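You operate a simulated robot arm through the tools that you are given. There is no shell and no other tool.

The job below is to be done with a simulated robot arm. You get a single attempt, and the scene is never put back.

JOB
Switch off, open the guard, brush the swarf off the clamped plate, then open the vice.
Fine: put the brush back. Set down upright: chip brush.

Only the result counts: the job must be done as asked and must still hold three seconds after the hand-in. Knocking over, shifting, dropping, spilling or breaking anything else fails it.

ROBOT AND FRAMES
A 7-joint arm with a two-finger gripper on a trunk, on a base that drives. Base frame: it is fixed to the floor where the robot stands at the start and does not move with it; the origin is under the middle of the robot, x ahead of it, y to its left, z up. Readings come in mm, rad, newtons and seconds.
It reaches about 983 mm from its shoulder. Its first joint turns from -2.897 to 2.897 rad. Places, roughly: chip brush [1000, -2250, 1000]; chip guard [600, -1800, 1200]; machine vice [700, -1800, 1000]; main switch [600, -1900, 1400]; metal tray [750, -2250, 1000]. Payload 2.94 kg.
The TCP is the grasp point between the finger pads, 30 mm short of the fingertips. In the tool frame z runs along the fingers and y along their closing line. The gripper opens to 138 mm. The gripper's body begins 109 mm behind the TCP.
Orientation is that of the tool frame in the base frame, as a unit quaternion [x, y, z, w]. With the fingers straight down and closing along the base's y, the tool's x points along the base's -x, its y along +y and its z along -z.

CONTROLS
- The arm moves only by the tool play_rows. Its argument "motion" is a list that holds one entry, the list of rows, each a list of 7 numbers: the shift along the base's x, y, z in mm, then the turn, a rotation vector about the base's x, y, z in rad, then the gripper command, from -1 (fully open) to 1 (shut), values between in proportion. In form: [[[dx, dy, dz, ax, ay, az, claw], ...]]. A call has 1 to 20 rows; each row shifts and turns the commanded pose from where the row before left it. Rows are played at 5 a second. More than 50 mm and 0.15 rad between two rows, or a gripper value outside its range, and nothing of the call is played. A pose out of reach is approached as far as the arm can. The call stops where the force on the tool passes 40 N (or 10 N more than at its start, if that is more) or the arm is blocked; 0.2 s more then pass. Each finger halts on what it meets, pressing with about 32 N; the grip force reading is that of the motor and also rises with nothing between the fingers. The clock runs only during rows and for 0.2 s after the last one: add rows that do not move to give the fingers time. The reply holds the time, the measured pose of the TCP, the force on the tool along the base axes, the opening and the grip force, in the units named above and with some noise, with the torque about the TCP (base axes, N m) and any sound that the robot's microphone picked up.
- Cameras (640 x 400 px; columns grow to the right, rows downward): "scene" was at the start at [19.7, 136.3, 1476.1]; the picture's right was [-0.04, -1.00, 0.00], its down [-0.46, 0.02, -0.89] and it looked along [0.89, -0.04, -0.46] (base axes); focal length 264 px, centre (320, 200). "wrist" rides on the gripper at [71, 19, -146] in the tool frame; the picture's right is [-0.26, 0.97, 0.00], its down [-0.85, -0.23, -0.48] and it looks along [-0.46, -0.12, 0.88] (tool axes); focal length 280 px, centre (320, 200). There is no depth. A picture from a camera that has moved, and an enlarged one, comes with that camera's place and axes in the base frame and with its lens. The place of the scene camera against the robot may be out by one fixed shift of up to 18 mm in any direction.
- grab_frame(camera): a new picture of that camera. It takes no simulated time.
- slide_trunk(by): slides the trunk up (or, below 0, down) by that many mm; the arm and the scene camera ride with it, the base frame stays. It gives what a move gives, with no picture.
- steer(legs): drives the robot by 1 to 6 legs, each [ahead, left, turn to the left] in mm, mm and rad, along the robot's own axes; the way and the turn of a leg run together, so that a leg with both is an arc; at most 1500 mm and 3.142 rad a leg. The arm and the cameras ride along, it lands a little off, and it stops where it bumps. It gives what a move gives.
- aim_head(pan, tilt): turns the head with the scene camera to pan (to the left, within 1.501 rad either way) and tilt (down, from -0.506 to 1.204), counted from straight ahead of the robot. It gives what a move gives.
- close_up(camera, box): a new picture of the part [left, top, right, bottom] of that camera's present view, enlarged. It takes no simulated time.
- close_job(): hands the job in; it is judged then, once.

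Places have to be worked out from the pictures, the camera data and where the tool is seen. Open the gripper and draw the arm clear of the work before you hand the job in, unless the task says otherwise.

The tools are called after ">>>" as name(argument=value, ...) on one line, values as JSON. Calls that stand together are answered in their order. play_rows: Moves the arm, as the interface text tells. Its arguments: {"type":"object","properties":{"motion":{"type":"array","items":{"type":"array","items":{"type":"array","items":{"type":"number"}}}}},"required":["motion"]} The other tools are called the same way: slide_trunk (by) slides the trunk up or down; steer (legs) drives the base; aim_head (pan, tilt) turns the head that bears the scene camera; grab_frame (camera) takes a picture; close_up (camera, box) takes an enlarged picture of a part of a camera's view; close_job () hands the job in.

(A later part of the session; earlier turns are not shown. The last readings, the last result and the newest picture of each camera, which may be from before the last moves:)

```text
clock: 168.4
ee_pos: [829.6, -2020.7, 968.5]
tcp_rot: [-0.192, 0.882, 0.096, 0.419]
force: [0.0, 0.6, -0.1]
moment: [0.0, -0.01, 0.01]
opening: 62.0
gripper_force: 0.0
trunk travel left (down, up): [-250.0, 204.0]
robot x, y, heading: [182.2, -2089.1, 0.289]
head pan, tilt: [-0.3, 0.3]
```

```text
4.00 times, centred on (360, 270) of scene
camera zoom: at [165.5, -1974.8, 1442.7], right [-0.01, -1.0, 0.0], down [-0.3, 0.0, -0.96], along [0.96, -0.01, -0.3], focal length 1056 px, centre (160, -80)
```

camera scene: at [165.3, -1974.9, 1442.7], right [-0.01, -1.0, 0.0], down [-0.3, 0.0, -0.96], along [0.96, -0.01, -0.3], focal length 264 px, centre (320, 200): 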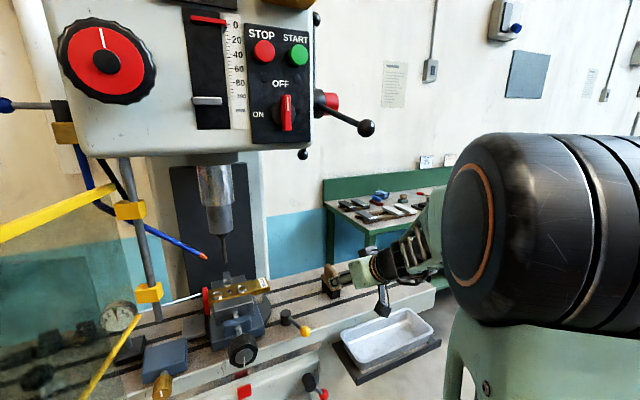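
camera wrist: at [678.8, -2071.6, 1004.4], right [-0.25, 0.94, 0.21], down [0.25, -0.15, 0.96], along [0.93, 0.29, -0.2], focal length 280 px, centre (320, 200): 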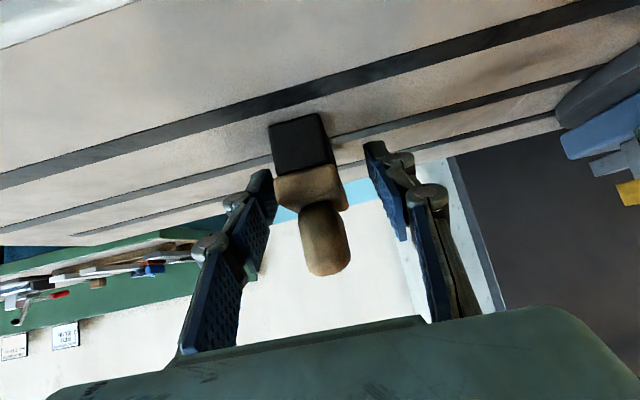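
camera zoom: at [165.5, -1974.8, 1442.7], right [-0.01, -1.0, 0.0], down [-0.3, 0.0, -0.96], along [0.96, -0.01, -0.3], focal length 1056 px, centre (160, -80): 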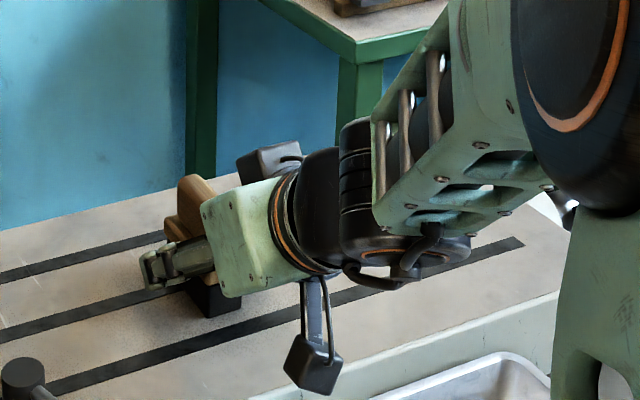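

Fingers straddle the block; close and lift slightly.

>>> play_rows(motion=[[[0, 0, 0, 0, 0, 0, 0.4], [0, 0, 0, 0, 0, 0, 0.7], [0, 0, 0, 0, 0, 0, 1], [0, 0, 0, 0, 0, 0, 1], [0, 0, 0, 0, 0, 0, 1], [0, 0, 15, 0, 0, 0, 1], [0, 0, 30, 0, 0, 0, 1], [0, 0, 0, 0, 0, 0, 1]]])

>>> grab_frame(camera="wrist")

>>> close_up(camera="scene", box=[280, 200, 440, 300])

```text
clock: 170.2
ee_pos: [830.5, -2022.9, 1012.0]
tcp_rot: [-0.192, 0.882, 0.097, 0.419]
force: [0.5, 0.3, -0.7]
moment: [-0.04, 0.02, -0.02]
opening: 33.1
gripper_force: 31.8
trunk travel left (down, up): [-250.0, 204.0]
robot x, y, heading: [178.9, -2083.2, 0.294]
head pan, tilt: [-0.3, 0.3]
```

```text
taken
camera wrist: at [678.1, -2072.2, 1047.7], right [-0.25, 0.94, 0.21], down [0.25, -0.15, 0.96], along [0.93, 0.29, -0.2], focal length 280 px, centre (320, 200)
```

wrist: 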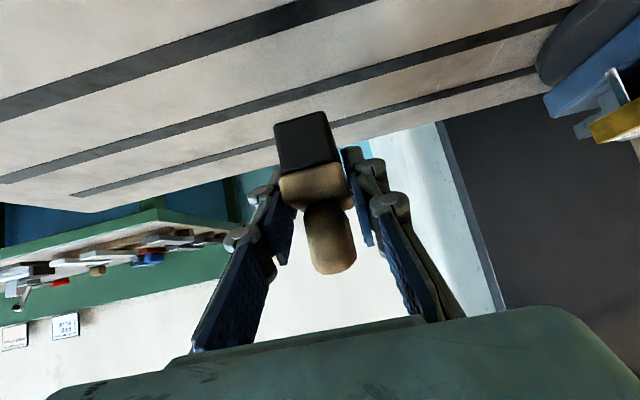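

```text
4.00 times, centred on (360, 250) of scene
camera zoom: at [165.4, -1974.8, 1442.6], right [-0.01, -1.0, 0.0], down [-0.3, 0.0, -0.96], along [0.96, -0.01, -0.3], focal length 1056 px, centre (160, 0)
```

zoom: 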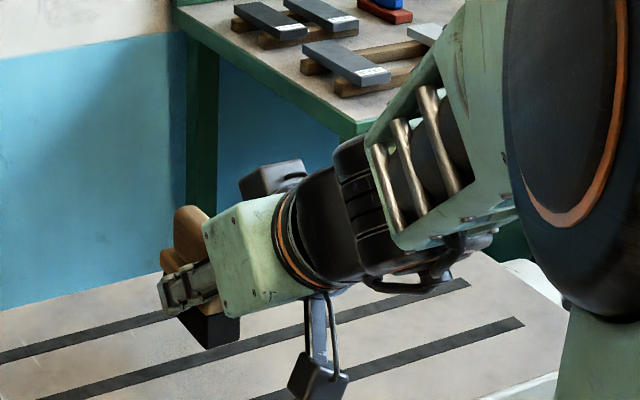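

Firm grip. Raise a bit, then drive back-left to about (0,-1920) with the brush, and raise the trunk there.

>>> play_rows(motion=[[[0, 0, 40, 0, 0, 0, 1], [0, 0, 40, 0, 0, 0, 1], [0, 0, 0, 0, 0, 0, 1]]])

>>> steer(legs=[[-124, 210, 0]])

>>> slide_trunk(by=120)

>>> aim_head(pan=0.1, tilt=0.55)

>>> grab_frame(camera="scene")

>>> grab_frame(camera="wrist")

```text
clock: 171.0
ee_pos: [827.9, -2021.8, 1094.7]
tcp_rot: [-0.191, 0.882, 0.096, 0.419]
force: [-0.2, 0.3, -1.7]
moment: [-0.01, 0.05, 0.0]
opening: 33.3
gripper_force: 32.1
trunk travel left (down, up): [-250.0, 204.0]
robot x, y, heading: [182.5, -2087.4, 0.292]
head pan, tilt: [-0.3, 0.3]
```

```text
clock: 173.4
ee_pos: [648.2, -1857.5, 1093.5]
tcp_rot: [-0.191, 0.882, 0.096, 0.419]
force: [-1.4, -0.7, -1.0]
moment: [0.01, 0.02, -0.01]
opening: 33.3
gripper_force: 32.2
trunk travel left (down, up): [-250.0, 204.0]
robot x, y, heading: [1.2, -1921.0, 0.29]
head pan, tilt: [-0.3, 0.3]
```

```text
clock: 174.9
ee_pos: [649.6, -1858.0, 1211.8]
tcp_rot: [-0.191, 0.883, 0.096, 0.419]
force: [-0.2, 1.7, -1.7]
moment: [-0.01, -0.03, 0.0]
opening: 33.4
gripper_force: 32.3
trunk travel left (down, up): [-370.0, 84.0]
robot x, y, heading: [2.2, -1921.9, 0.291]
head pan, tilt: [-0.3, 0.3]
```

```text
clock: 175.8
ee_pos: [648.3, -1859.9, 1212.9]
tcp_rot: [-0.19, 0.883, 0.095, 0.419]
force: [0.0, -0.7, -1.6]
moment: [0.01, 0.0, 0.02]
opening: 33.1
gripper_force: 32.1
trunk travel left (down, up): [-370.0, 84.0]
robot x, y, heading: [-0.8, -1917.7, 0.291]
head pan, tilt: [0.099, 0.55]
```

```text
taken
camera scene: at [-24.2, -1775.0, 1539.7], right [0.38, -0.93, 0.0], down [-0.48, -0.2, -0.85], along [0.79, 0.32, -0.52], focal length 264 px, centre (320, 200)
```

scene: 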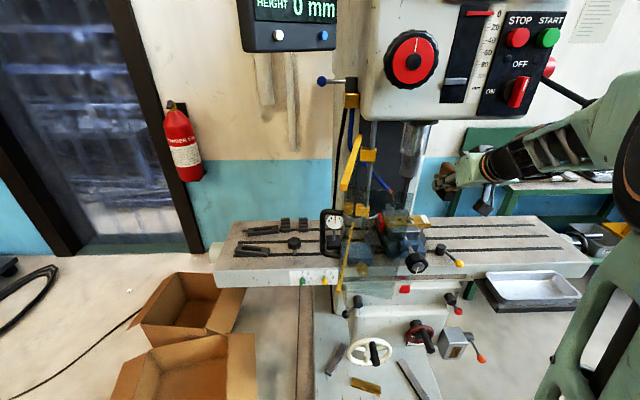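

```text
taken
camera wrist: at [497.5, -1908.0, 1249.6], right [-0.25, 0.94, 0.21], down [0.25, -0.15, 0.96], along [0.93, 0.29, -0.2], focal length 280 px, centre (320, 200)
```

wrist: 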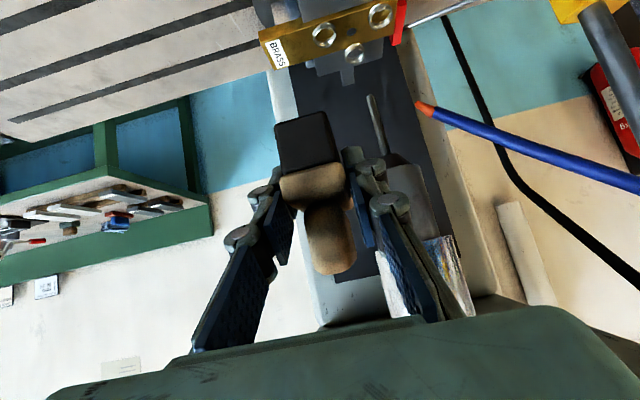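

From the wrist view, relative to the drill axis D≈(724,-1758): curls at r≈-30, +32 (n≈0) and one straddling the rear plate edge (r≈0, n≈44); drill tip z≈1102. I'll calibrate the plate height by lowering the brush on the free label end of the plate (r≈+74).

>>> play_rows(motion=[[[37, 12.2, -21, 0, 0, 0, 1], [37, 12.2, -21, 0, 0, 0, 1], [37, 12.2, -21, 0, 0, 0, 1], [0, 0, -40, 0, 0, 0, 1], [0, 0, -30, 0, 0, 0, 1], [0, 0, 0, 0, 0, 0, 1]]])

>>> grab_frame(camera="wrist")

>>> close_up(camera="scene", box=[340, 160, 500, 280])

```text
clock: 177.2
ee_pos: [762.1, -1819.9, 1078.9]
tcp_rot: [-0.191, 0.883, 0.095, 0.419]
force: [-0.3, -0.4, -0.8]
moment: [-0.01, -0.04, -0.01]
opening: 32.9
gripper_force: 32.3
trunk travel left (down, up): [-370.0, 84.0]
robot x, y, heading: [1.3, -1918.1, 0.288]
head pan, tilt: [0.099, 0.55]
```

```text
taken
camera wrist: at [611.2, -1870.1, 1114.6], right [-0.25, 0.94, 0.21], down [0.25, -0.15, 0.96], along [0.93, 0.29, -0.2], focal length 280 px, centre (320, 200)
```

wrist: 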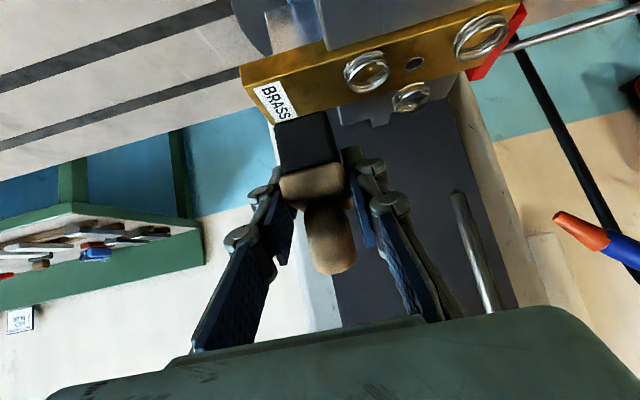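

```text
3.33 times, centred on (420, 220) of scene
camera zoom: at [-24.2, -1774.8, 1539.7], right [0.38, -0.92, 0.0], down [-0.48, -0.2, -0.85], along [0.79, 0.32, -0.52], focal length 880 px, centre (-13, 133)
```

zoom: 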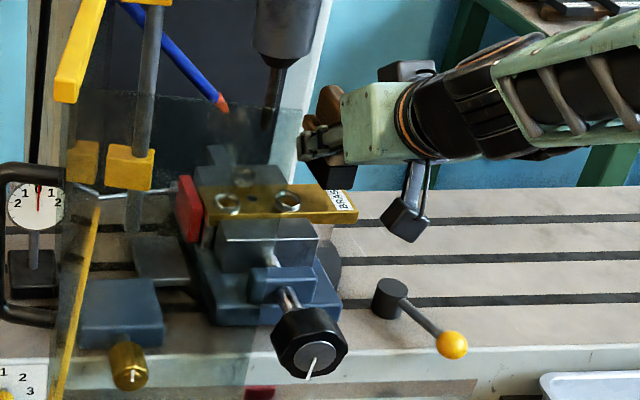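

The view is excellent. I'll zoom in on the red stop to judge its height above the plate before choosing the brush's lateral position.

>>> close_up(camera="scene", box=[385, 200, 455, 250])

>>> close_up(camera="wrist", box=[340, 0, 540, 125])

```text
8.00 times, centred on (420, 225) of scene
camera zoom: at [-24.2, -1774.8, 1539.7], right [0.38, -0.92, 0.0], down [-0.48, -0.2, -0.85], along [0.79, 0.32, -0.52], focal length 2112 px, centre (-480, 0)
```

zoom: 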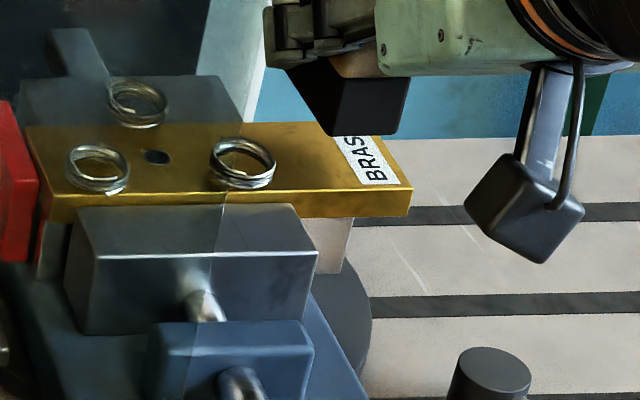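

```text
3.20 times, centred on (440, 62) of wrist
camera zoom: at [611.2, -1870.1, 1114.6], right [-0.25, 0.94, 0.21], down [0.25, -0.15, 0.96], along [0.93, 0.29, -0.2], focal length 897 px, centre (-64, 640)
```

zoom: 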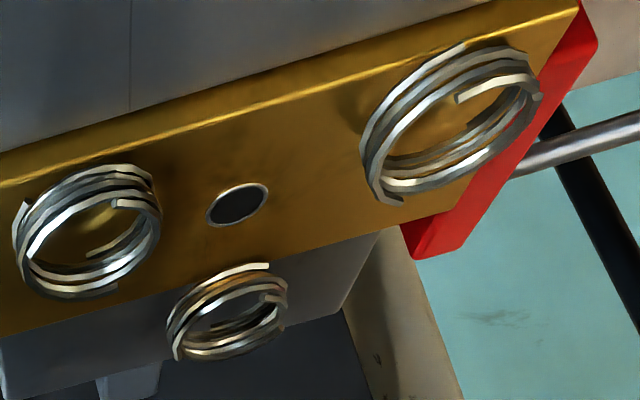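

The stop is nearly level with the plate, so finger clearance is fine. Now lower toward plate contact on the label end.

>>> play_rows(motion=[[[0, 0, -10, 0, 0, 0, 1], [0, 0, -7, 0, 0, 0, 1], [0, 0, 0, 0, 0, 0, 1]]])

>>> close_up(camera="scene", box=[385, 190, 485, 250])

```text
clock: 178.0
ee_pos: [761.3, -1821.6, 1062.9]
tcp_rot: [-0.191, 0.883, 0.096, 0.419]
force: [0.5, 0.0, -0.1]
moment: [-0.01, 0.0, 0.0]
opening: 33.2
gripper_force: 32.0
trunk travel left (down, up): [-370.0, 84.0]
robot x, y, heading: [-1.6, -1921.5, 0.29]
head pan, tilt: [0.099, 0.55]
```

```text
6.40 times, centred on (435, 220) of scene
camera zoom: at [-24.3, -1774.9, 1539.7], right [0.38, -0.92, 0.0], down [-0.48, -0.2, -0.85], along [0.79, 0.32, -0.52], focal length 1690 px, centre (-416, 72)
```

zoom: 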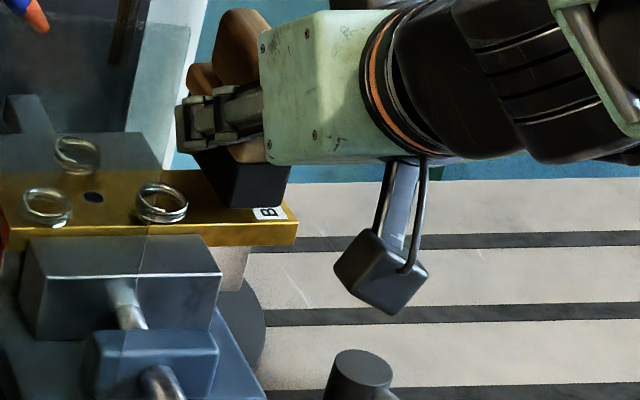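

>>> play_rows(motion=[[[0, 0, -3, 0, 0, 0, 1], [0, 0, 0, 0, 0, 0, 1]]])

>>> play_rows(motion=[[[0, 0, -2, 0, 0, 0, 1], [0, 0, 0, 0, 0, 0, 1]]])

>>> play_rows(motion=[[[0, 0, -2, 0, 0, 0, 1], [0, 0, 0, 0, 0, 0, 1]]])

```text
clock: 178.6
ee_pos: [759.7, -1819.9, 1059.6]
tcp_rot: [-0.191, 0.882, 0.097, 0.42]
force: [-0.2, 0.9, -1.5]
moment: [-0.01, -0.02, 0.01]
opening: 33.4
gripper_force: 31.7
trunk travel left (down, up): [-370.0, 84.0]
robot x, y, heading: [-1.6, -1922.5, 0.287]
head pan, tilt: [0.099, 0.55]
```

```text
clock: 179.2
ee_pos: [760.4, -1821.1, 1057.2]
tcp_rot: [-0.191, 0.882, 0.097, 0.419]
force: [0.0, 0.6, -1.4]
moment: [0.0, -0.01, 0.0]
opening: 33.0
gripper_force: 32.1
trunk travel left (down, up): [-370.0, 84.0]
robot x, y, heading: [0.3, -1919.1, 0.293]
head pan, tilt: [0.099, 0.55]
```

```text
clock: 179.8
ee_pos: [760.5, -1820.2, 1056.7]
tcp_rot: [-0.191, 0.883, 0.096, 0.419]
force: [-0.1, -0.6, -1.7]
moment: [0.0, 0.02, 0.02]
opening: 33.1
gripper_force: 32.3
trunk travel left (down, up): [-370.0, 84.0]
robot x, y, heading: [1.0, -1923.7, 0.288]
head pan, tilt: [0.099, 0.55]
```

>>> play_rows(motion=[[[0, 0, -2, 0, 0, 0, 1], [0, 0, 0, 0, 0, 0, 1]]])

>>> play_rows(motion=[[[0, 0, -2, 0, 0, 0, 1], [0, 0, 0, 0, 0, 0, 1]]])

>>> close_up(camera="scene", box=[400, 200, 470, 240])

```text
clock: 180.4
ee_pos: [761.4, -1820.7, 1055.1]
tcp_rot: [-0.191, 0.882, 0.096, 0.419]
force: [-0.1, -0.7, -1.6]
moment: [-0.01, 0.02, -0.02]
opening: 33.1
gripper_force: 32.5
trunk travel left (down, up): [-370.0, 84.0]
robot x, y, heading: [-0.4, -1921.0, 0.292]
head pan, tilt: [0.099, 0.55]
```

```text
clock: 181.0
ee_pos: [760.3, -1821.4, 1053.8]
tcp_rot: [-0.19, 0.882, 0.096, 0.42]
force: [0.5, 1.5, 3.9]
moment: [0.02, 0.1, 0.0]
opening: 33.1
gripper_force: 32.1
trunk travel left (down, up): [-370.0, 84.0]
robot x, y, heading: [0.6, -1922.3, 0.289]
head pan, tilt: [0.099, 0.55]
```

```text
9.14 times, centred on (435, 220) of scene
camera zoom: at [-24.8, -1774.8, 1539.7], right [0.38, -0.92, 0.0], down [-0.48, -0.2, -0.85], along [0.79, 0.32, -0.52], focal length 2414 px, centre (-731, 17)
```

zoom: 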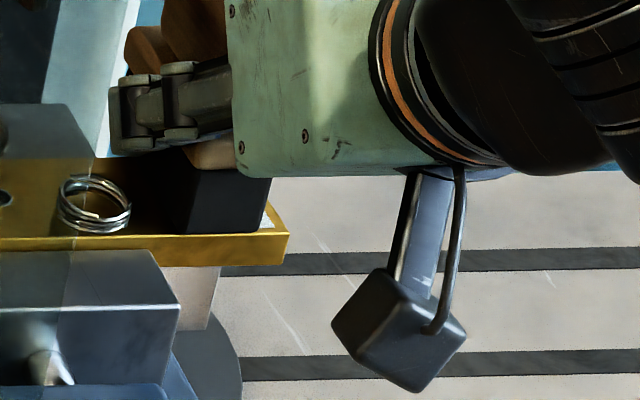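

Contact at TCP z ≈ 1054 on the plate. Now lift, back off toward the front, and shift left to line up with curl 1 (brush centre r ≈ -31), about 4 mm in front of it.

>>> play_rows(motion=[[[0, 0, 18, 0, 0, 0, 1], [-26.3, -12.3, 0, 0, 0, 0, 1], [-26.3, -12.3, 0, 0, 0, 0, 1], [-14.9, 31.8, 0, 0, 0, 0, 1], [-14.9, 31.8, 0, 0, 0, 0, 1], [-14.9, 31.8, 0, 0, 0, 0, 1], [0, 0, 0, 0, 0, 0, 1]]])

>>> grab_frame(camera="wrist")

>>> close_up(camera="scene", box=[360, 170, 480, 270])

```text
clock: 182.6
ee_pos: [662.7, -1749.8, 1070.7]
tcp_rot: [-0.19, 0.883, 0.095, 0.419]
force: [0.4, -0.5, -1.2]
moment: [-0.02, -0.01, -0.01]
opening: 33.1
gripper_force: 31.8
trunk travel left (down, up): [-370.0, 84.0]
robot x, y, heading: [-1.8, -1919.4, 0.293]
head pan, tilt: [0.099, 0.55]
```

```text
taken
camera wrist: at [510.8, -1800.1, 1106.8], right [-0.25, 0.94, 0.21], down [0.25, -0.15, 0.96], along [0.94, 0.29, -0.2], focal length 280 px, centre (320, 200)
```

wrist: 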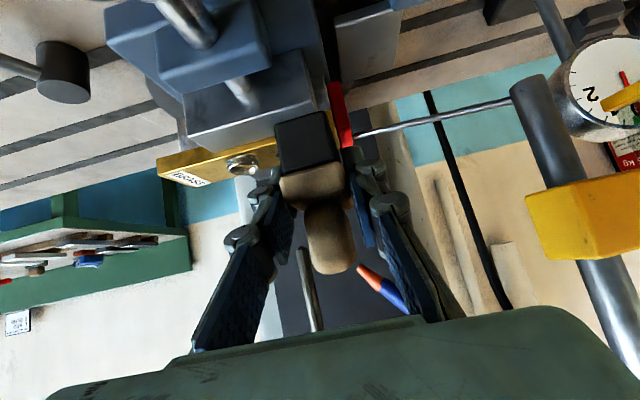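

```text
4.00 times, centred on (420, 220) of scene
camera zoom: at [-24.2, -1774.9, 1539.7], right [0.38, -0.93, 0.0], down [-0.48, -0.2, -0.85], along [0.79, 0.32, -0.52], focal length 1056 px, centre (-80, 120)
```

zoom: 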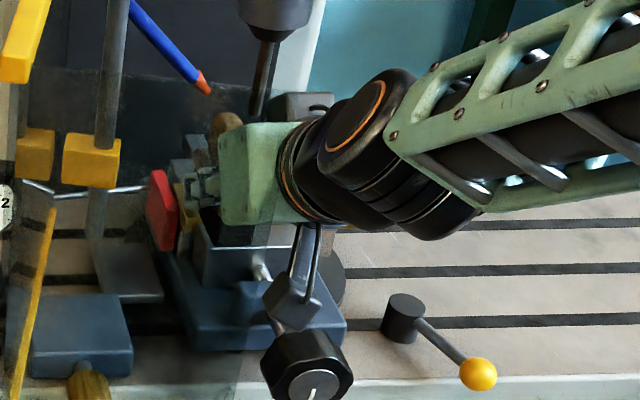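

The red stop's inner face is at about r ≈ -47, so I shift 3.7 mm right for margin, and lower to just above plate level.

>>> play_rows(motion=[[[1.6, -3.4, 0, 0, 0, 0, 1], [0, 0, -8, 0, 0, 0, 1], [0, 0, -7, 0, 0, 0, 1], [0, 0, 0, 0, 0, 0, 1]]])

>>> close_up(camera="scene", box=[385, 195, 445, 245])

>>> close_up(camera="wrist", box=[200, 40, 440, 190])

```text
clock: 183.6
ee_pos: [663.9, -1752.8, 1055.4]
tcp_rot: [-0.192, 0.882, 0.096, 0.419]
force: [-0.5, 0.1, -0.2]
moment: [-0.02, 0.02, 0.01]
opening: 33.0
gripper_force: 32.4
trunk travel left (down, up): [-370.0, 84.0]
robot x, y, heading: [0.6, -1922.1, 0.285]
head pan, tilt: [0.099, 0.55]
```

```text
8.00 times, centred on (415, 220) of scene
camera zoom: at [-24.3, -1774.9, 1539.7], right [0.38, -0.92, 0.0], down [-0.48, -0.2, -0.85], along [0.79, 0.32, -0.52], focal length 2112 px, centre (-440, 40)
```

zoom: 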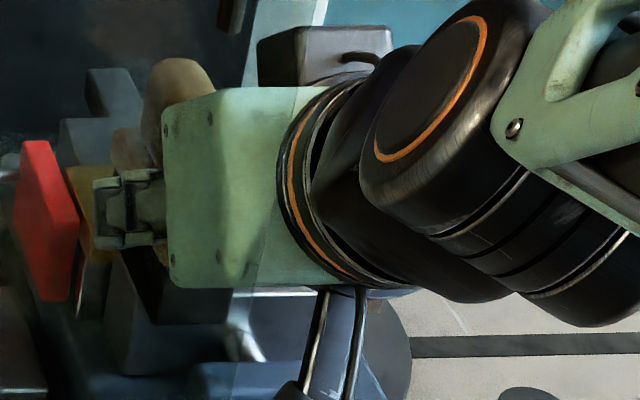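

```text
2.67 times, centred on (320, 115) of wrist
camera zoom: at [512.6, -1803.8, 1091.5], right [-0.25, 0.94, 0.21], down [0.25, -0.15, 0.96], along [0.93, 0.29, -0.2], focal length 748 px, centre (320, 427)
```

zoom: 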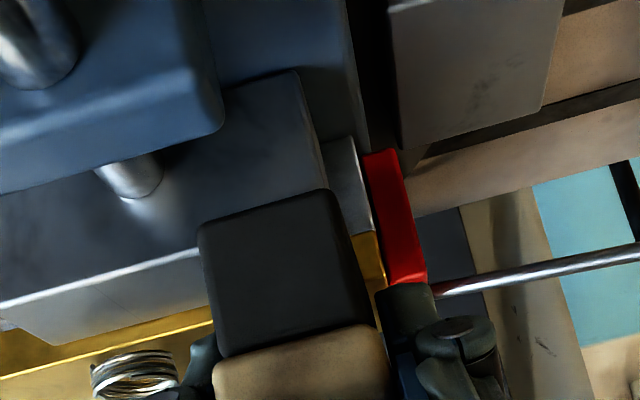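

Brush is in front of curl 1 with a few mm margin to the stop. Push rearward, first 45 mm.

>>> play_rows(motion=[[[6.8, 3.2, 0, 0, 0, 0, 1], [6.8, 3.2, 0, 0, 0, 0, 1], [6.8, 3.2, 0, 0, 0, 0, 1], [6.8, 3.2, 0, 0, 0, 0, 1], [6.8, 3.2, 0, 0, 0, 0, 1], [6.8, 3.2, 0, 0, 0, 0, 1], [0, 0, 0, 0, 0, 0, 1]]])

>>> grab_frame(camera="wrist")

>>> close_up(camera="scene", box=[375, 170, 455, 250])

```text
clock: 185.2
ee_pos: [705.9, -1733.0, 1054.5]
tcp_rot: [-0.192, 0.883, 0.097, 0.418]
force: [0.0, -0.6, -1.3]
moment: [0.02, 0.01, -0.01]
opening: 33.1
gripper_force: 31.8
trunk travel left (down, up): [-370.0, 84.0]
robot x, y, heading: [-1.4, -1920.7, 0.291]
head pan, tilt: [0.099, 0.55]
```

```text
taken
camera wrist: at [554.0, -1784.1, 1091.2], right [-0.25, 0.94, 0.21], down [0.25, -0.15, 0.96], along [0.93, 0.29, -0.2], focal length 280 px, centre (320, 200)
```

wrist: 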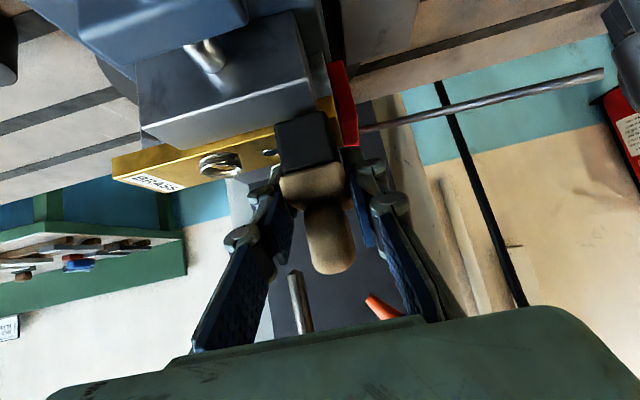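

```text
5.00 times, centred on (415, 210) of scene
camera zoom: at [-24.3, -1774.9, 1539.7], right [0.38, -0.92, 0.0], down [-0.48, -0.2, -0.85], along [0.79, 0.32, -0.52], focal length 1320 px, centre (-155, 150)
```

zoom: 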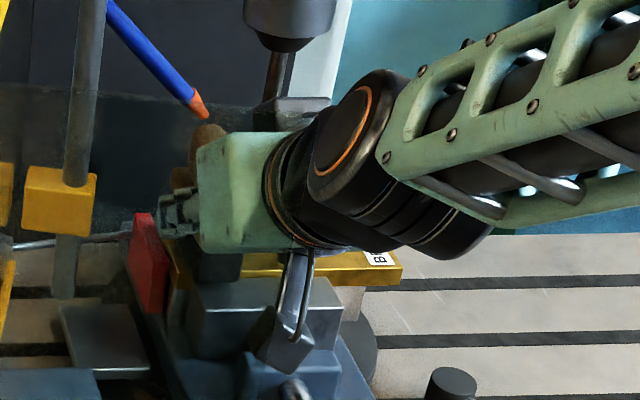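

Smooth so far; curl 1 is being pushed ahead. Continue another 45 mm.

>>> play_rows(motion=[[[6.8, 3.2, 0, 0, 0, 0, 1], [6.8, 3.2, 0, 0, 0, 0, 1], [6.8, 3.2, 0, 0, 0, 0, 1], [6.8, 3.2, 0, 0, 0, 0, 1], [6.8, 3.2, 0, 0, 0, 0, 1], [6.8, 3.2, 0, 0, 0, 0, 1], [0, 0, 0, 0, 0, 0, 1]]])

>>> grab_frame(camera="wrist")

>>> close_up(camera="scene", box=[375, 160, 455, 240])

```text
clock: 186.8
ee_pos: [746.5, -1715.1, 1054.9]
tcp_rot: [-0.191, 0.882, 0.095, 0.419]
force: [0.0, -0.1, -0.8]
moment: [-0.01, -0.01, 0.0]
opening: 33.3
gripper_force: 31.6
trunk travel left (down, up): [-370.0, 84.0]
robot x, y, heading: [-1.4, -1920.2, 0.287]
head pan, tilt: [0.099, 0.55]
```

```text
taken
camera wrist: at [594.4, -1765.1, 1090.5], right [-0.25, 0.94, 0.21], down [0.25, -0.15, 0.96], along [0.93, 0.29, -0.2], focal length 280 px, centre (320, 200)
```

wrist: 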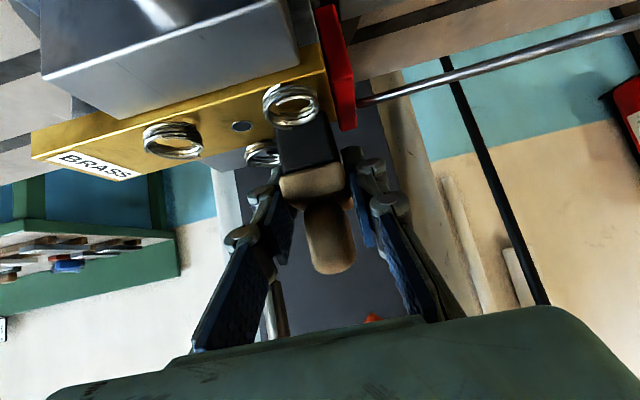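

```text
5.00 times, centred on (415, 200) of scene
camera zoom: at [-24.2, -1774.9, 1539.7], right [0.38, -0.92, 0.0], down [-0.48, -0.2, -0.85], along [0.79, 0.32, -0.52], focal length 1320 px, centre (-155, 200)
```

zoom: 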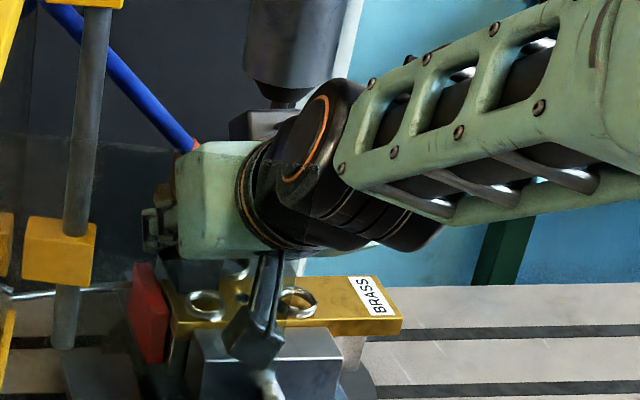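

Curl 1 didn't move though the brush passed over it. I'll zoom in to see how the bristles sit relative to the plate.

>>> close_up(camera="wrist", box=[220, 60, 380, 180])

>>> close_up(camera="scene", box=[380, 195, 430, 235])

```text
3.33 times, centred on (300, 120) of wrist
camera zoom: at [594.4, -1765.1, 1090.5], right [-0.25, 0.94, 0.21], down [0.25, -0.15, 0.96], along [0.93, 0.29, -0.2], focal length 935 px, centre (387, 467)
```

zoom: 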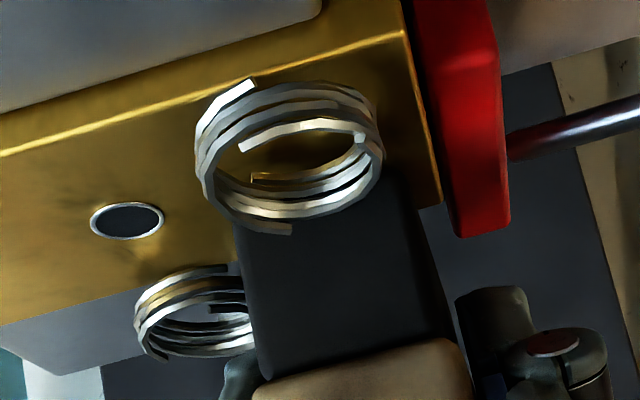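

```text
10.00 times, centred on (405, 215) of scene
camera zoom: at [-24.2, -1774.9, 1539.7], right [0.38, -0.92, 0.0], down [-0.48, -0.2, -0.85], along [0.79, 0.32, -0.52], focal length 2640 px, centre (-530, 50)
```

zoom: 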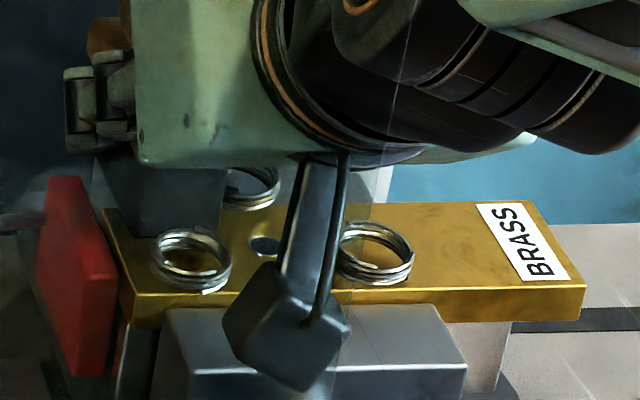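

The bristles sit at plate level but passed through the curl without contact force — probably the brushing needs the bristles pressed on the plate. I'll press lightly (a few N) and stroke back over curl 1.

>>> play_rows(motion=[[[0, 0, -2.5, 0, 0, 0, 1], [0, 0, 0, 0, 0, 0, 1]]])

```text
clock: 187.4
ee_pos: [746.0, -1714.5, 1054.0]
tcp_rot: [-0.191, 0.882, 0.096, 0.42]
force: [1.0, 0.9, 4.1]
moment: [0.0, 0.1, -0.01]
opening: 33.0
gripper_force: 31.9
trunk travel left (down, up): [-370.0, 84.0]
robot x, y, heading: [-3.5, -1921.6, 0.295]
head pan, tilt: [0.099, 0.55]
```

Contact of ~5 N. Stroke back over curl 1 with this pressure.

>>> play_rows(motion=[[[-6.8, -3.2, -0.5, 0, 0, 0, 1], [-6.8, -3.2, 0, 0, 0, 0, 1], [-6.8, -3.2, 0, 0, 0, 0, 1], [-6.8, -3.2, 0, 0, 0, 0, 1], [0, 0, 0, 0, 0, 0, 1]]])

>>> close_up(camera="wrist", box=[200, 40, 400, 180])

>>> close_up(camera="scene", box=[380, 195, 440, 235])

```text
clock: 188.6
ee_pos: [718.6, -1727.0, 1053.5]
tcp_rot: [-0.19, 0.882, 0.095, 0.42]
force: [2.1, 1.7, 10.0]
moment: [0.08, -0.13, -0.01]
opening: 33.1
gripper_force: 31.7
trunk travel left (down, up): [-370.0, 84.0]
robot x, y, heading: [2.1, -1914.5, 0.289]
head pan, tilt: [0.099, 0.55]
```

```text
2.86 times, centred on (300, 110) of wrist
camera zoom: at [566.1, -1778.1, 1089.4], right [-0.25, 0.94, 0.21], down [0.25, -0.15, 0.96], along [0.94, 0.29, -0.2], focal length 801 px, centre (377, 457)
```

zoom: 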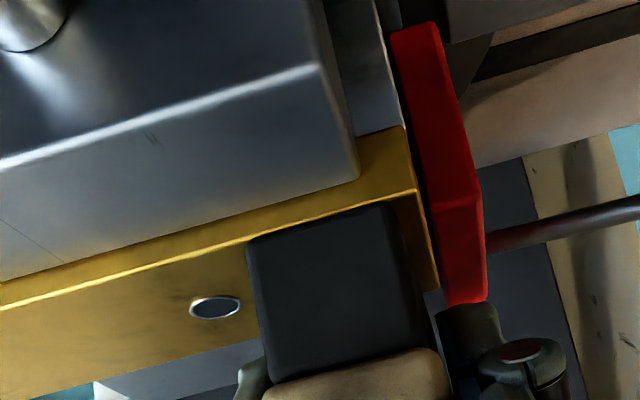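

```text
10.00 times, centred on (410, 215) of scene
camera zoom: at [-25.6, -1775.1, 1539.7], right [0.38, -0.92, 0.0], down [-0.48, -0.2, -0.85], along [0.79, 0.32, -0.52], focal length 2640 px, centre (-580, 50)
```

zoom: 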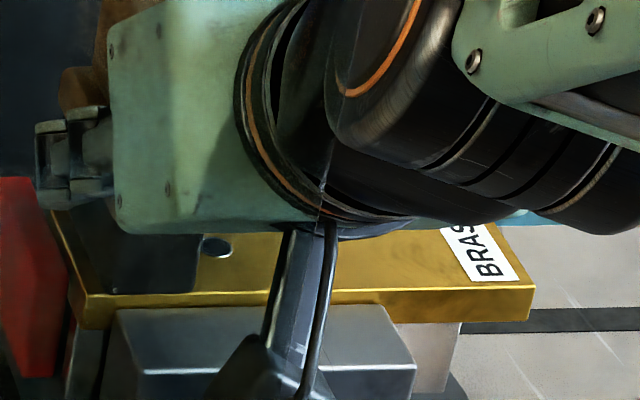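

All three curls are gone after the pressed stroke. I'll lift slightly, retreat toward the front and up, then check the plate.

>>> play_rows(motion=[[[0, 0, 5, 0, 0, 0, 1], [-18.1, -8.5, 1, 0, 0, 0, 1], [-18.1, -8.5, 2, 0, 0, 0, 1], [-18.1, -8.5, 5, 0, 0, 0, 1], [-18.1, -8.5, 10, 0, 0, 0, 1], [-18.1, -8.5, 30, 0, 0, 0, 1], [0, 0, 40, 0, 0, 0, 1], [0, 0, 0, 0, 0, 0, 1]]])

>>> grab_frame(camera="wrist")

>>> close_up(camera="scene", box=[370, 190, 450, 250])

```text
clock: 190.4
ee_pos: [628.0, -1771.1, 1144.1]
tcp_rot: [-0.191, 0.883, 0.096, 0.419]
force: [-0.2, 0.4, -0.8]
moment: [-0.04, 0.02, 0.04]
opening: 33.2
gripper_force: 31.6
trunk travel left (down, up): [-370.0, 84.0]
robot x, y, heading: [-0.1, -1920.6, 0.287]
head pan, tilt: [0.099, 0.55]
```

```text
taken
camera wrist: at [476.7, -1821.2, 1181.2], right [-0.25, 0.94, 0.21], down [0.25, -0.15, 0.96], along [0.93, 0.29, -0.2], focal length 280 px, centre (320, 200)
```

wrist: 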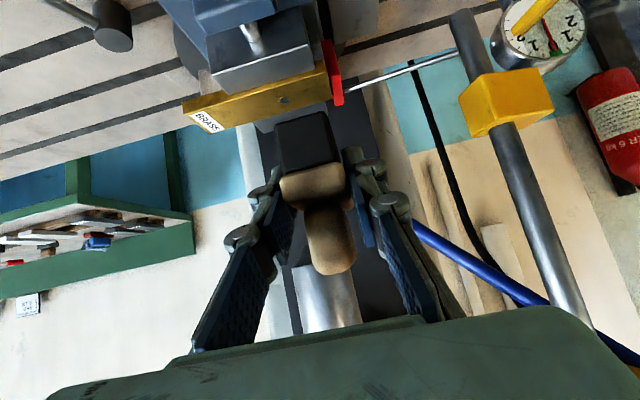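

```text
6.67 times, centred on (410, 220) of scene
camera zoom: at [-24.2, -1774.9, 1539.7], right [0.38, -0.92, 0.0], down [-0.48, -0.2, -0.85], along [0.79, 0.32, -0.52], focal length 1760 px, centre (-280, 67)
```

zoom: 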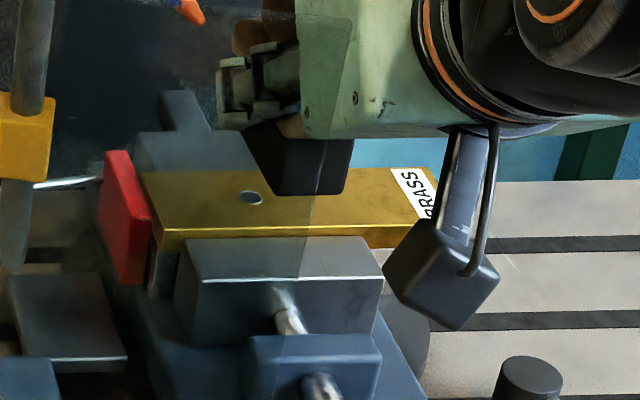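

The plate is clean. Now the brush goes back: lower the trunk a little to keep the forearm under the quill lever, then drive toward the brush's home.

>>> slide_trunk(by=-60)

>>> steer(legs=[[133, -368, 0]])

>>> grab_frame(camera="scene")

>>> grab_frame(camera="wrist")

```text
clock: 191.4
ee_pos: [628.5, -1770.3, 1084.6]
tcp_rot: [-0.191, 0.882, 0.096, 0.419]
force: [-0.2, 0.2, -1.9]
moment: [-0.02, 0.06, -0.02]
opening: 32.9
gripper_force: 32.2
trunk travel left (down, up): [-310.0, 144.0]
robot x, y, heading: [-0.1, -1920.1, 0.294]
head pan, tilt: [0.099, 0.55]
```

```text
clock: 195.2
ee_pos: [858.1, -2091.4, 1085.0]
tcp_rot: [-0.185, 0.884, 0.093, 0.42]
force: [-0.3, -0.4, -1.9]
moment: [0.01, -0.01, -0.01]
opening: 33.2
gripper_force: 32.0
trunk travel left (down, up): [-310.0, 144.0]
robot x, y, heading: [227.0, -2232.5, 0.281]
head pan, tilt: [0.099, 0.55]
```

```text
taken
camera scene: at [205.5, -2086.5, 1479.7], right [0.37, -0.93, 0.0], down [-0.49, -0.19, -0.85], along [0.79, 0.31, -0.52], focal length 264 px, centre (320, 200)
```

scene: 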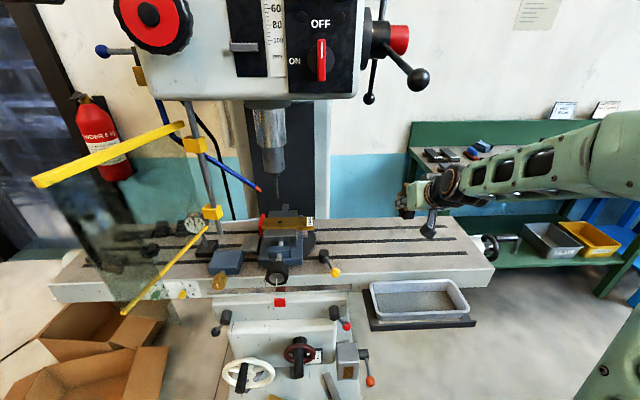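

```text
taken
camera wrist: at [706.0, -2139.7, 1120.9], right [-0.24, 0.95, 0.21], down [0.25, -0.15, 0.96], along [0.94, 0.28, -0.2], focal length 280 px, centre (320, 200)
```

wrist: 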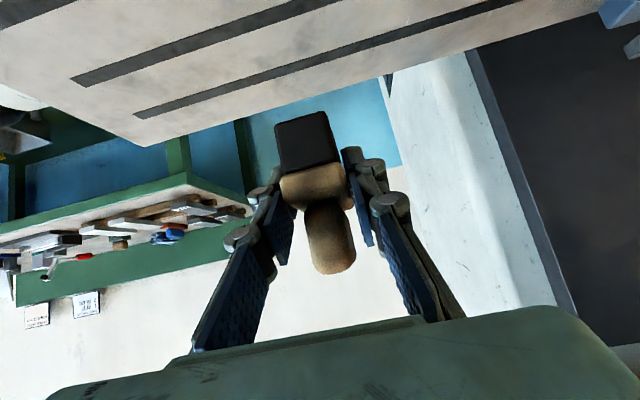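

The swarf now lies in the metal tray. Move over the brush's original spot and lower it.

>>> play_rows(motion=[[[18.4, -38, 0, 0, 0, 0, 1], [18.4, -38, 0, 0, 0, 0, 1], [18.4, -38, 0, 0, 0, 0, 1], [18.4, -37.8, 0, 0, 0, 0, 1], [0, 0, -40, 0, 0, 0, 1], [0, 0, -40, 0, 0, 0, 1], [0, 0, -25, 0, 0, 0, 1], [0, 0, 0, 0, 0, 0, 1]]])

>>> grab_frame(camera="wrist")

>>> close_up(camera="scene", box=[400, 160, 560, 300])

```text
clock: 196.9
ee_pos: [931.9, -2244.9, 978.5]
tcp_rot: [-0.186, 0.883, 0.094, 0.42]
force: [-0.6, -0.6, -1.5]
moment: [-0.03, 0.0, -0.02]
opening: 33.0
gripper_force: 31.7
trunk travel left (down, up): [-310.0, 144.0]
robot x, y, heading: [228.4, -2228.7, 0.279]
head pan, tilt: [0.099, 0.55]
```

```text
taken
camera wrist: at [779.2, -2292.5, 1015.3], right [-0.24, 0.95, 0.21], down [0.25, -0.15, 0.96], along [0.94, 0.28, -0.2], focal length 280 px, centre (320, 200)
```

wrist: 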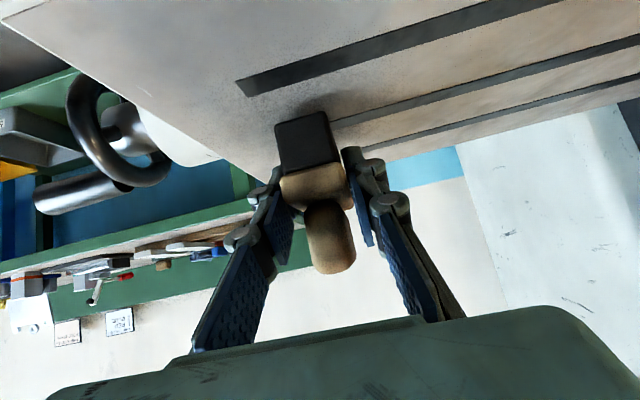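

```text
2.86 times, centred on (480, 230) of scene
camera zoom: at [205.5, -2086.5, 1479.7], right [0.37, -0.93, 0.0], down [-0.49, -0.19, -0.85], along [0.79, 0.31, -0.52], focal length 754 px, centre (-137, 114)
```

zoom: 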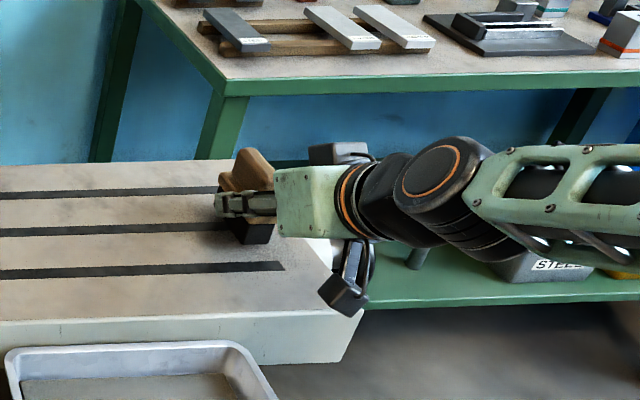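

Small shift toward the best estimate of the original spot, then lower until contact.

>>> play_rows(motion=[[[3, 4, -5, 0, 0, 0, 1], [0, 0, -3, 0, 0, 0, 1], [0, 0, -1.5, 0, 0, 0, 1], [0, 0, 0, 0, 0, 0, 1]]])

>>> play_rows(motion=[[[0, 0, -1.5, 0, 0, 0, 1], [0, 0, 0, 0, 0, 0, 1]]])

```text
clock: 197.9
ee_pos: [935.0, -2239.3, 970.3]
tcp_rot: [-0.185, 0.884, 0.092, 0.42]
force: [0.9, -0.7, -1.3]
moment: [-0.04, 0.04, 0.02]
opening: 33.2
gripper_force: 32.2
trunk travel left (down, up): [-310.0, 144.0]
robot x, y, heading: [230.9, -2234.5, 0.281]
head pan, tilt: [0.099, 0.55]
```

```text
clock: 198.6
ee_pos: [935.0, -2239.1, 967.9]
tcp_rot: [-0.185, 0.884, 0.093, 0.42]
force: [0.3, 0.0, -1.0]
moment: [-0.04, -0.02, -0.02]
opening: 33.3
gripper_force: 32.0
trunk travel left (down, up): [-310.0, 144.0]
robot x, y, heading: [223.8, -2229.4, 0.277]
head pan, tilt: [0.099, 0.55]
```

>>> play_rows(motion=[[[0, 0, -1.2, 0, 0, 0, 1], [0, 0, 0, 0, 0, 0, 1]]])

```text
clock: 199.2
ee_pos: [935.9, -2237.8, 968.7]
tcp_rot: [-0.185, 0.883, 0.093, 0.421]
force: [-1.3, -1.1, 3.6]
moment: [-0.11, 0.06, 0.02]
opening: 33.0
gripper_force: 32.0
trunk travel left (down, up): [-310.0, 144.0]
robot x, y, heading: [226.2, -2231.9, 0.279]
head pan, tilt: [0.099, 0.55]
```

Contact. Ease off slightly, open, and retreat along the tool axis.

>>> play_rows(motion=[[[0, 0, 0.8, 0, 0, 0, 1], [0, 0, 0, 0, 0, 0, 0.6], [0, 0, 0, 0, 0, 0, 0.3], [0, 0, 0, 0, 0, 0, 0.1], [0, 0, 0, 0, 0, 0, 0.1], [-17, -8, 15.5, 0, 0, 0, 0.1], [-25.4, -11.6, 23, 0, 0, 0, 0.1], [-25.4, -11.6, 23, 0, 0, 0, 0.1], [-25.4, -11.6, 23, 0, 0, 0, 0.1], [0, 0, 0, 0, 0, 0, 0.1]]])

>>> grab_frame(camera="wrist")

>>> close_up(camera="scene", box=[360, 160, 560, 320])

```text
clock: 201.3
ee_pos: [840.2, -2282.1, 1053.7]
tcp_rot: [-0.185, 0.884, 0.093, 0.42]
force: [-0.3, 0.3, 0.5]
moment: [0.02, 0.03, 0.01]
opening: 62.1
gripper_force: 0.1
trunk travel left (down, up): [-310.0, 144.0]
robot x, y, heading: [229.4, -2231.3, 0.273]
head pan, tilt: [0.099, 0.55]
```

```text
taken
camera wrist: at [687.7, -2330.3, 1090.6], right [-0.24, 0.95, 0.21], down [0.25, -0.15, 0.96], along [0.94, 0.28, -0.2], focal length 280 px, centre (320, 200)
```

wrist: 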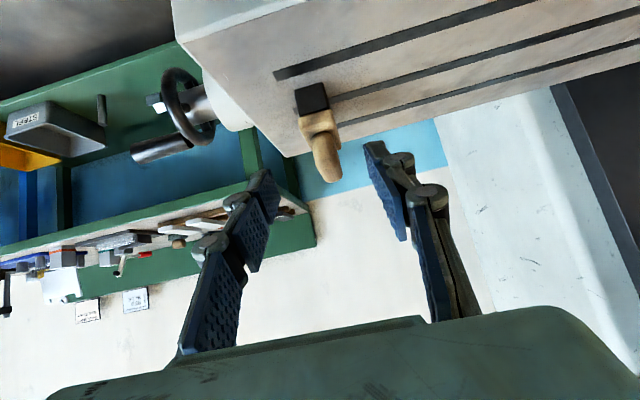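

```text
2.50 times, centred on (460, 240) of scene
camera zoom: at [205.1, -2086.5, 1479.7], right [0.37, -0.93, 0.0], down [-0.49, -0.19, -0.85], along [0.79, 0.31, -0.52], focal length 660 px, centre (-30, 100)
```

zoom: 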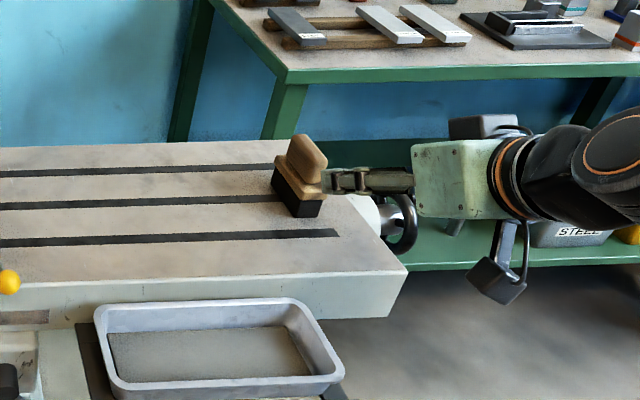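

The brush stands upright at its home. Now the vice: drive to about (-130,-1890), from where the horizontal tool can reach the vice knob.

>>> steer(legs=[[-252, 426, 0]])

>>> aim_head(pan=0.0, tilt=0.5)

>>> grab_frame(camera="scene")

>>> grab_frame(camera="wrist")

```text
clock: 205.6
ee_pos: [488.0, -1942.5, 1054.7]
tcp_rot: [-0.182, 0.885, 0.091, 0.42]
force: [1.1, 0.0, -0.9]
moment: [0.0, 0.04, 0.03]
opening: 62.4
gripper_force: 0.1
trunk travel left (down, up): [-310.0, 144.0]
robot x, y, heading: [-122.0, -1888.3, 0.275]
head pan, tilt: [0.099, 0.55]
```

```text
clock: 206.3
ee_pos: [487.0, -1944.0, 1054.6]
tcp_rot: [-0.182, 0.884, 0.091, 0.42]
force: [-0.2, -0.2, -0.3]
moment: [0.01, -0.02, -0.04]
opening: 62.0
gripper_force: 0.1
trunk travel left (down, up): [-310.0, 144.0]
robot x, y, heading: [-123.3, -1891.5, 0.269]
head pan, tilt: [0.0, 0.499]
```

```text
taken
camera scene: at [-142.4, -1752.3, 1484.2], right [0.27, -0.96, 0.0], down [-0.46, -0.13, -0.88], along [0.85, 0.24, -0.48], focal length 264 px, centre (320, 200)
```

scene: 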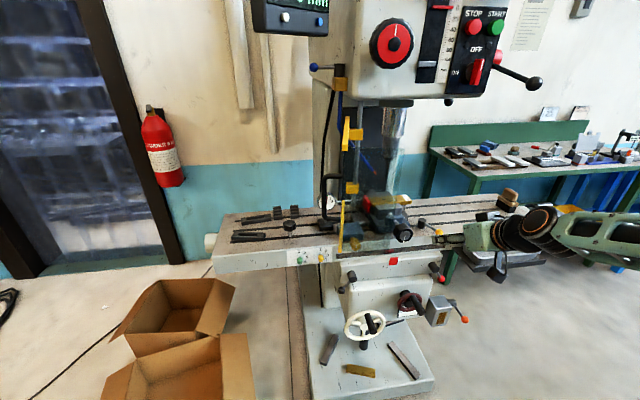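

```text
taken
camera wrist: at [335.3, -1990.6, 1090.3], right [-0.23, 0.95, 0.21], down [0.25, -0.15, 0.96], along [0.94, 0.28, -0.2], focal length 280 px, centre (320, 200)
```

wrist: 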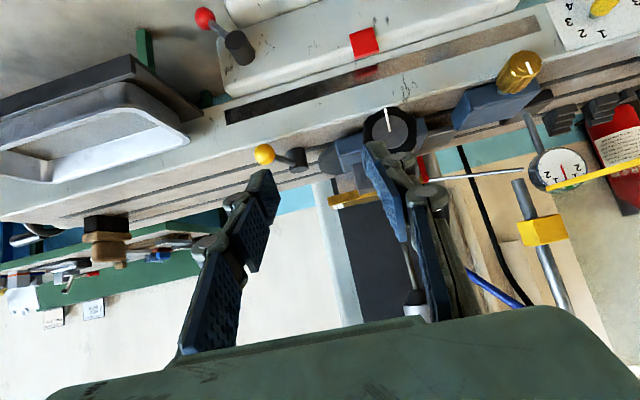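

The vice knob shows in the wrist view; its ray meets z≈980 at about (565,-1834). I'll level the tool in front of it.

>>> play_rows(motion=[[[-4.4, 12.6, -15, 0.0576, -0.1232, 0, -0.1], [-4.4, 12.6, -15, 0.0576, -0.1232, 0, -0.1], [-4.4, 12.6, -15, 0.0576, -0.1232, 0, -0.1], [-4.4, 12.6, -15, 0.0576, -0.1232, 0, -0.1], [-4.4, 12.6, -15, 0.0576, -0.1232, 0.0, -0.1], [0, 0, 0, 0, 0, 0.01, -0.1], [0, 0, 0, 0, 0, 0, -0.1]]])

>>> grab_frame(camera="wrist")

>>> close_up(camera="scene", box=[320, 170, 480, 300])

```text
clock: 207.9
ee_pos: [467.4, -1881.1, 979.1]
tcp_rot: [-0.143, 0.693, 0.159, 0.688]
force: [-0.1, 0.6, -0.7]
moment: [-0.02, -0.03, 0.03]
opening: 76.0
gripper_force: 0.1
trunk travel left (down, up): [-310.0, 144.0]
robot x, y, heading: [-120.4, -1890.8, 0.269]
head pan, tilt: [0.0, 0.499]
```

```text
taken
camera wrist: at [325.3, -1924.8, 907.8], right [-0.4, 0.87, 0.28], down [-0.33, -0.43, 0.84], along [0.86, 0.25, 0.45], focal length 280 px, centre (320, 200)
```

wrist: 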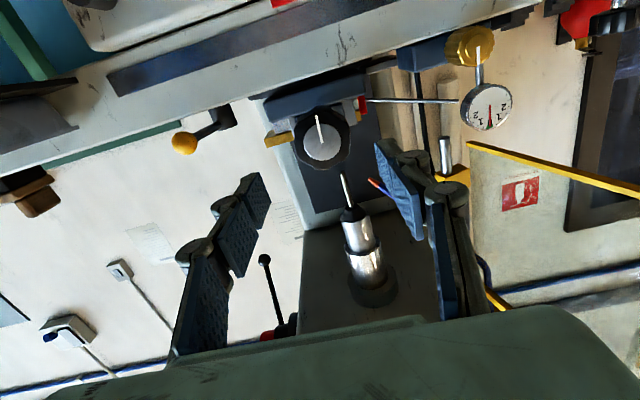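

```text
3.08 times, centred on (400, 235) of scene
camera zoom: at [-142.4, -1752.3, 1484.2], right [0.27, -0.96, 0.0], down [-0.46, -0.13, -0.88], along [0.85, 0.24, -0.48], focal length 812 px, centre (74, 92)
```

zoom: 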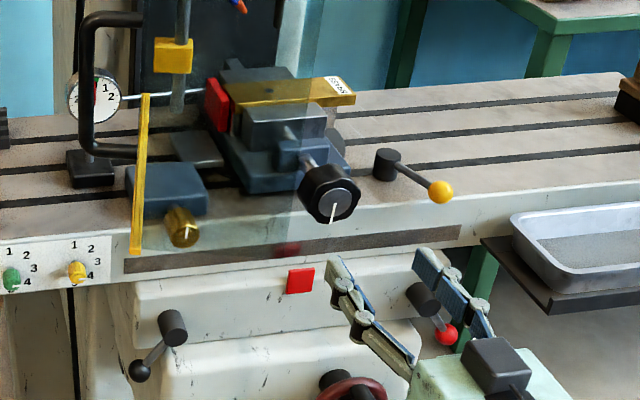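

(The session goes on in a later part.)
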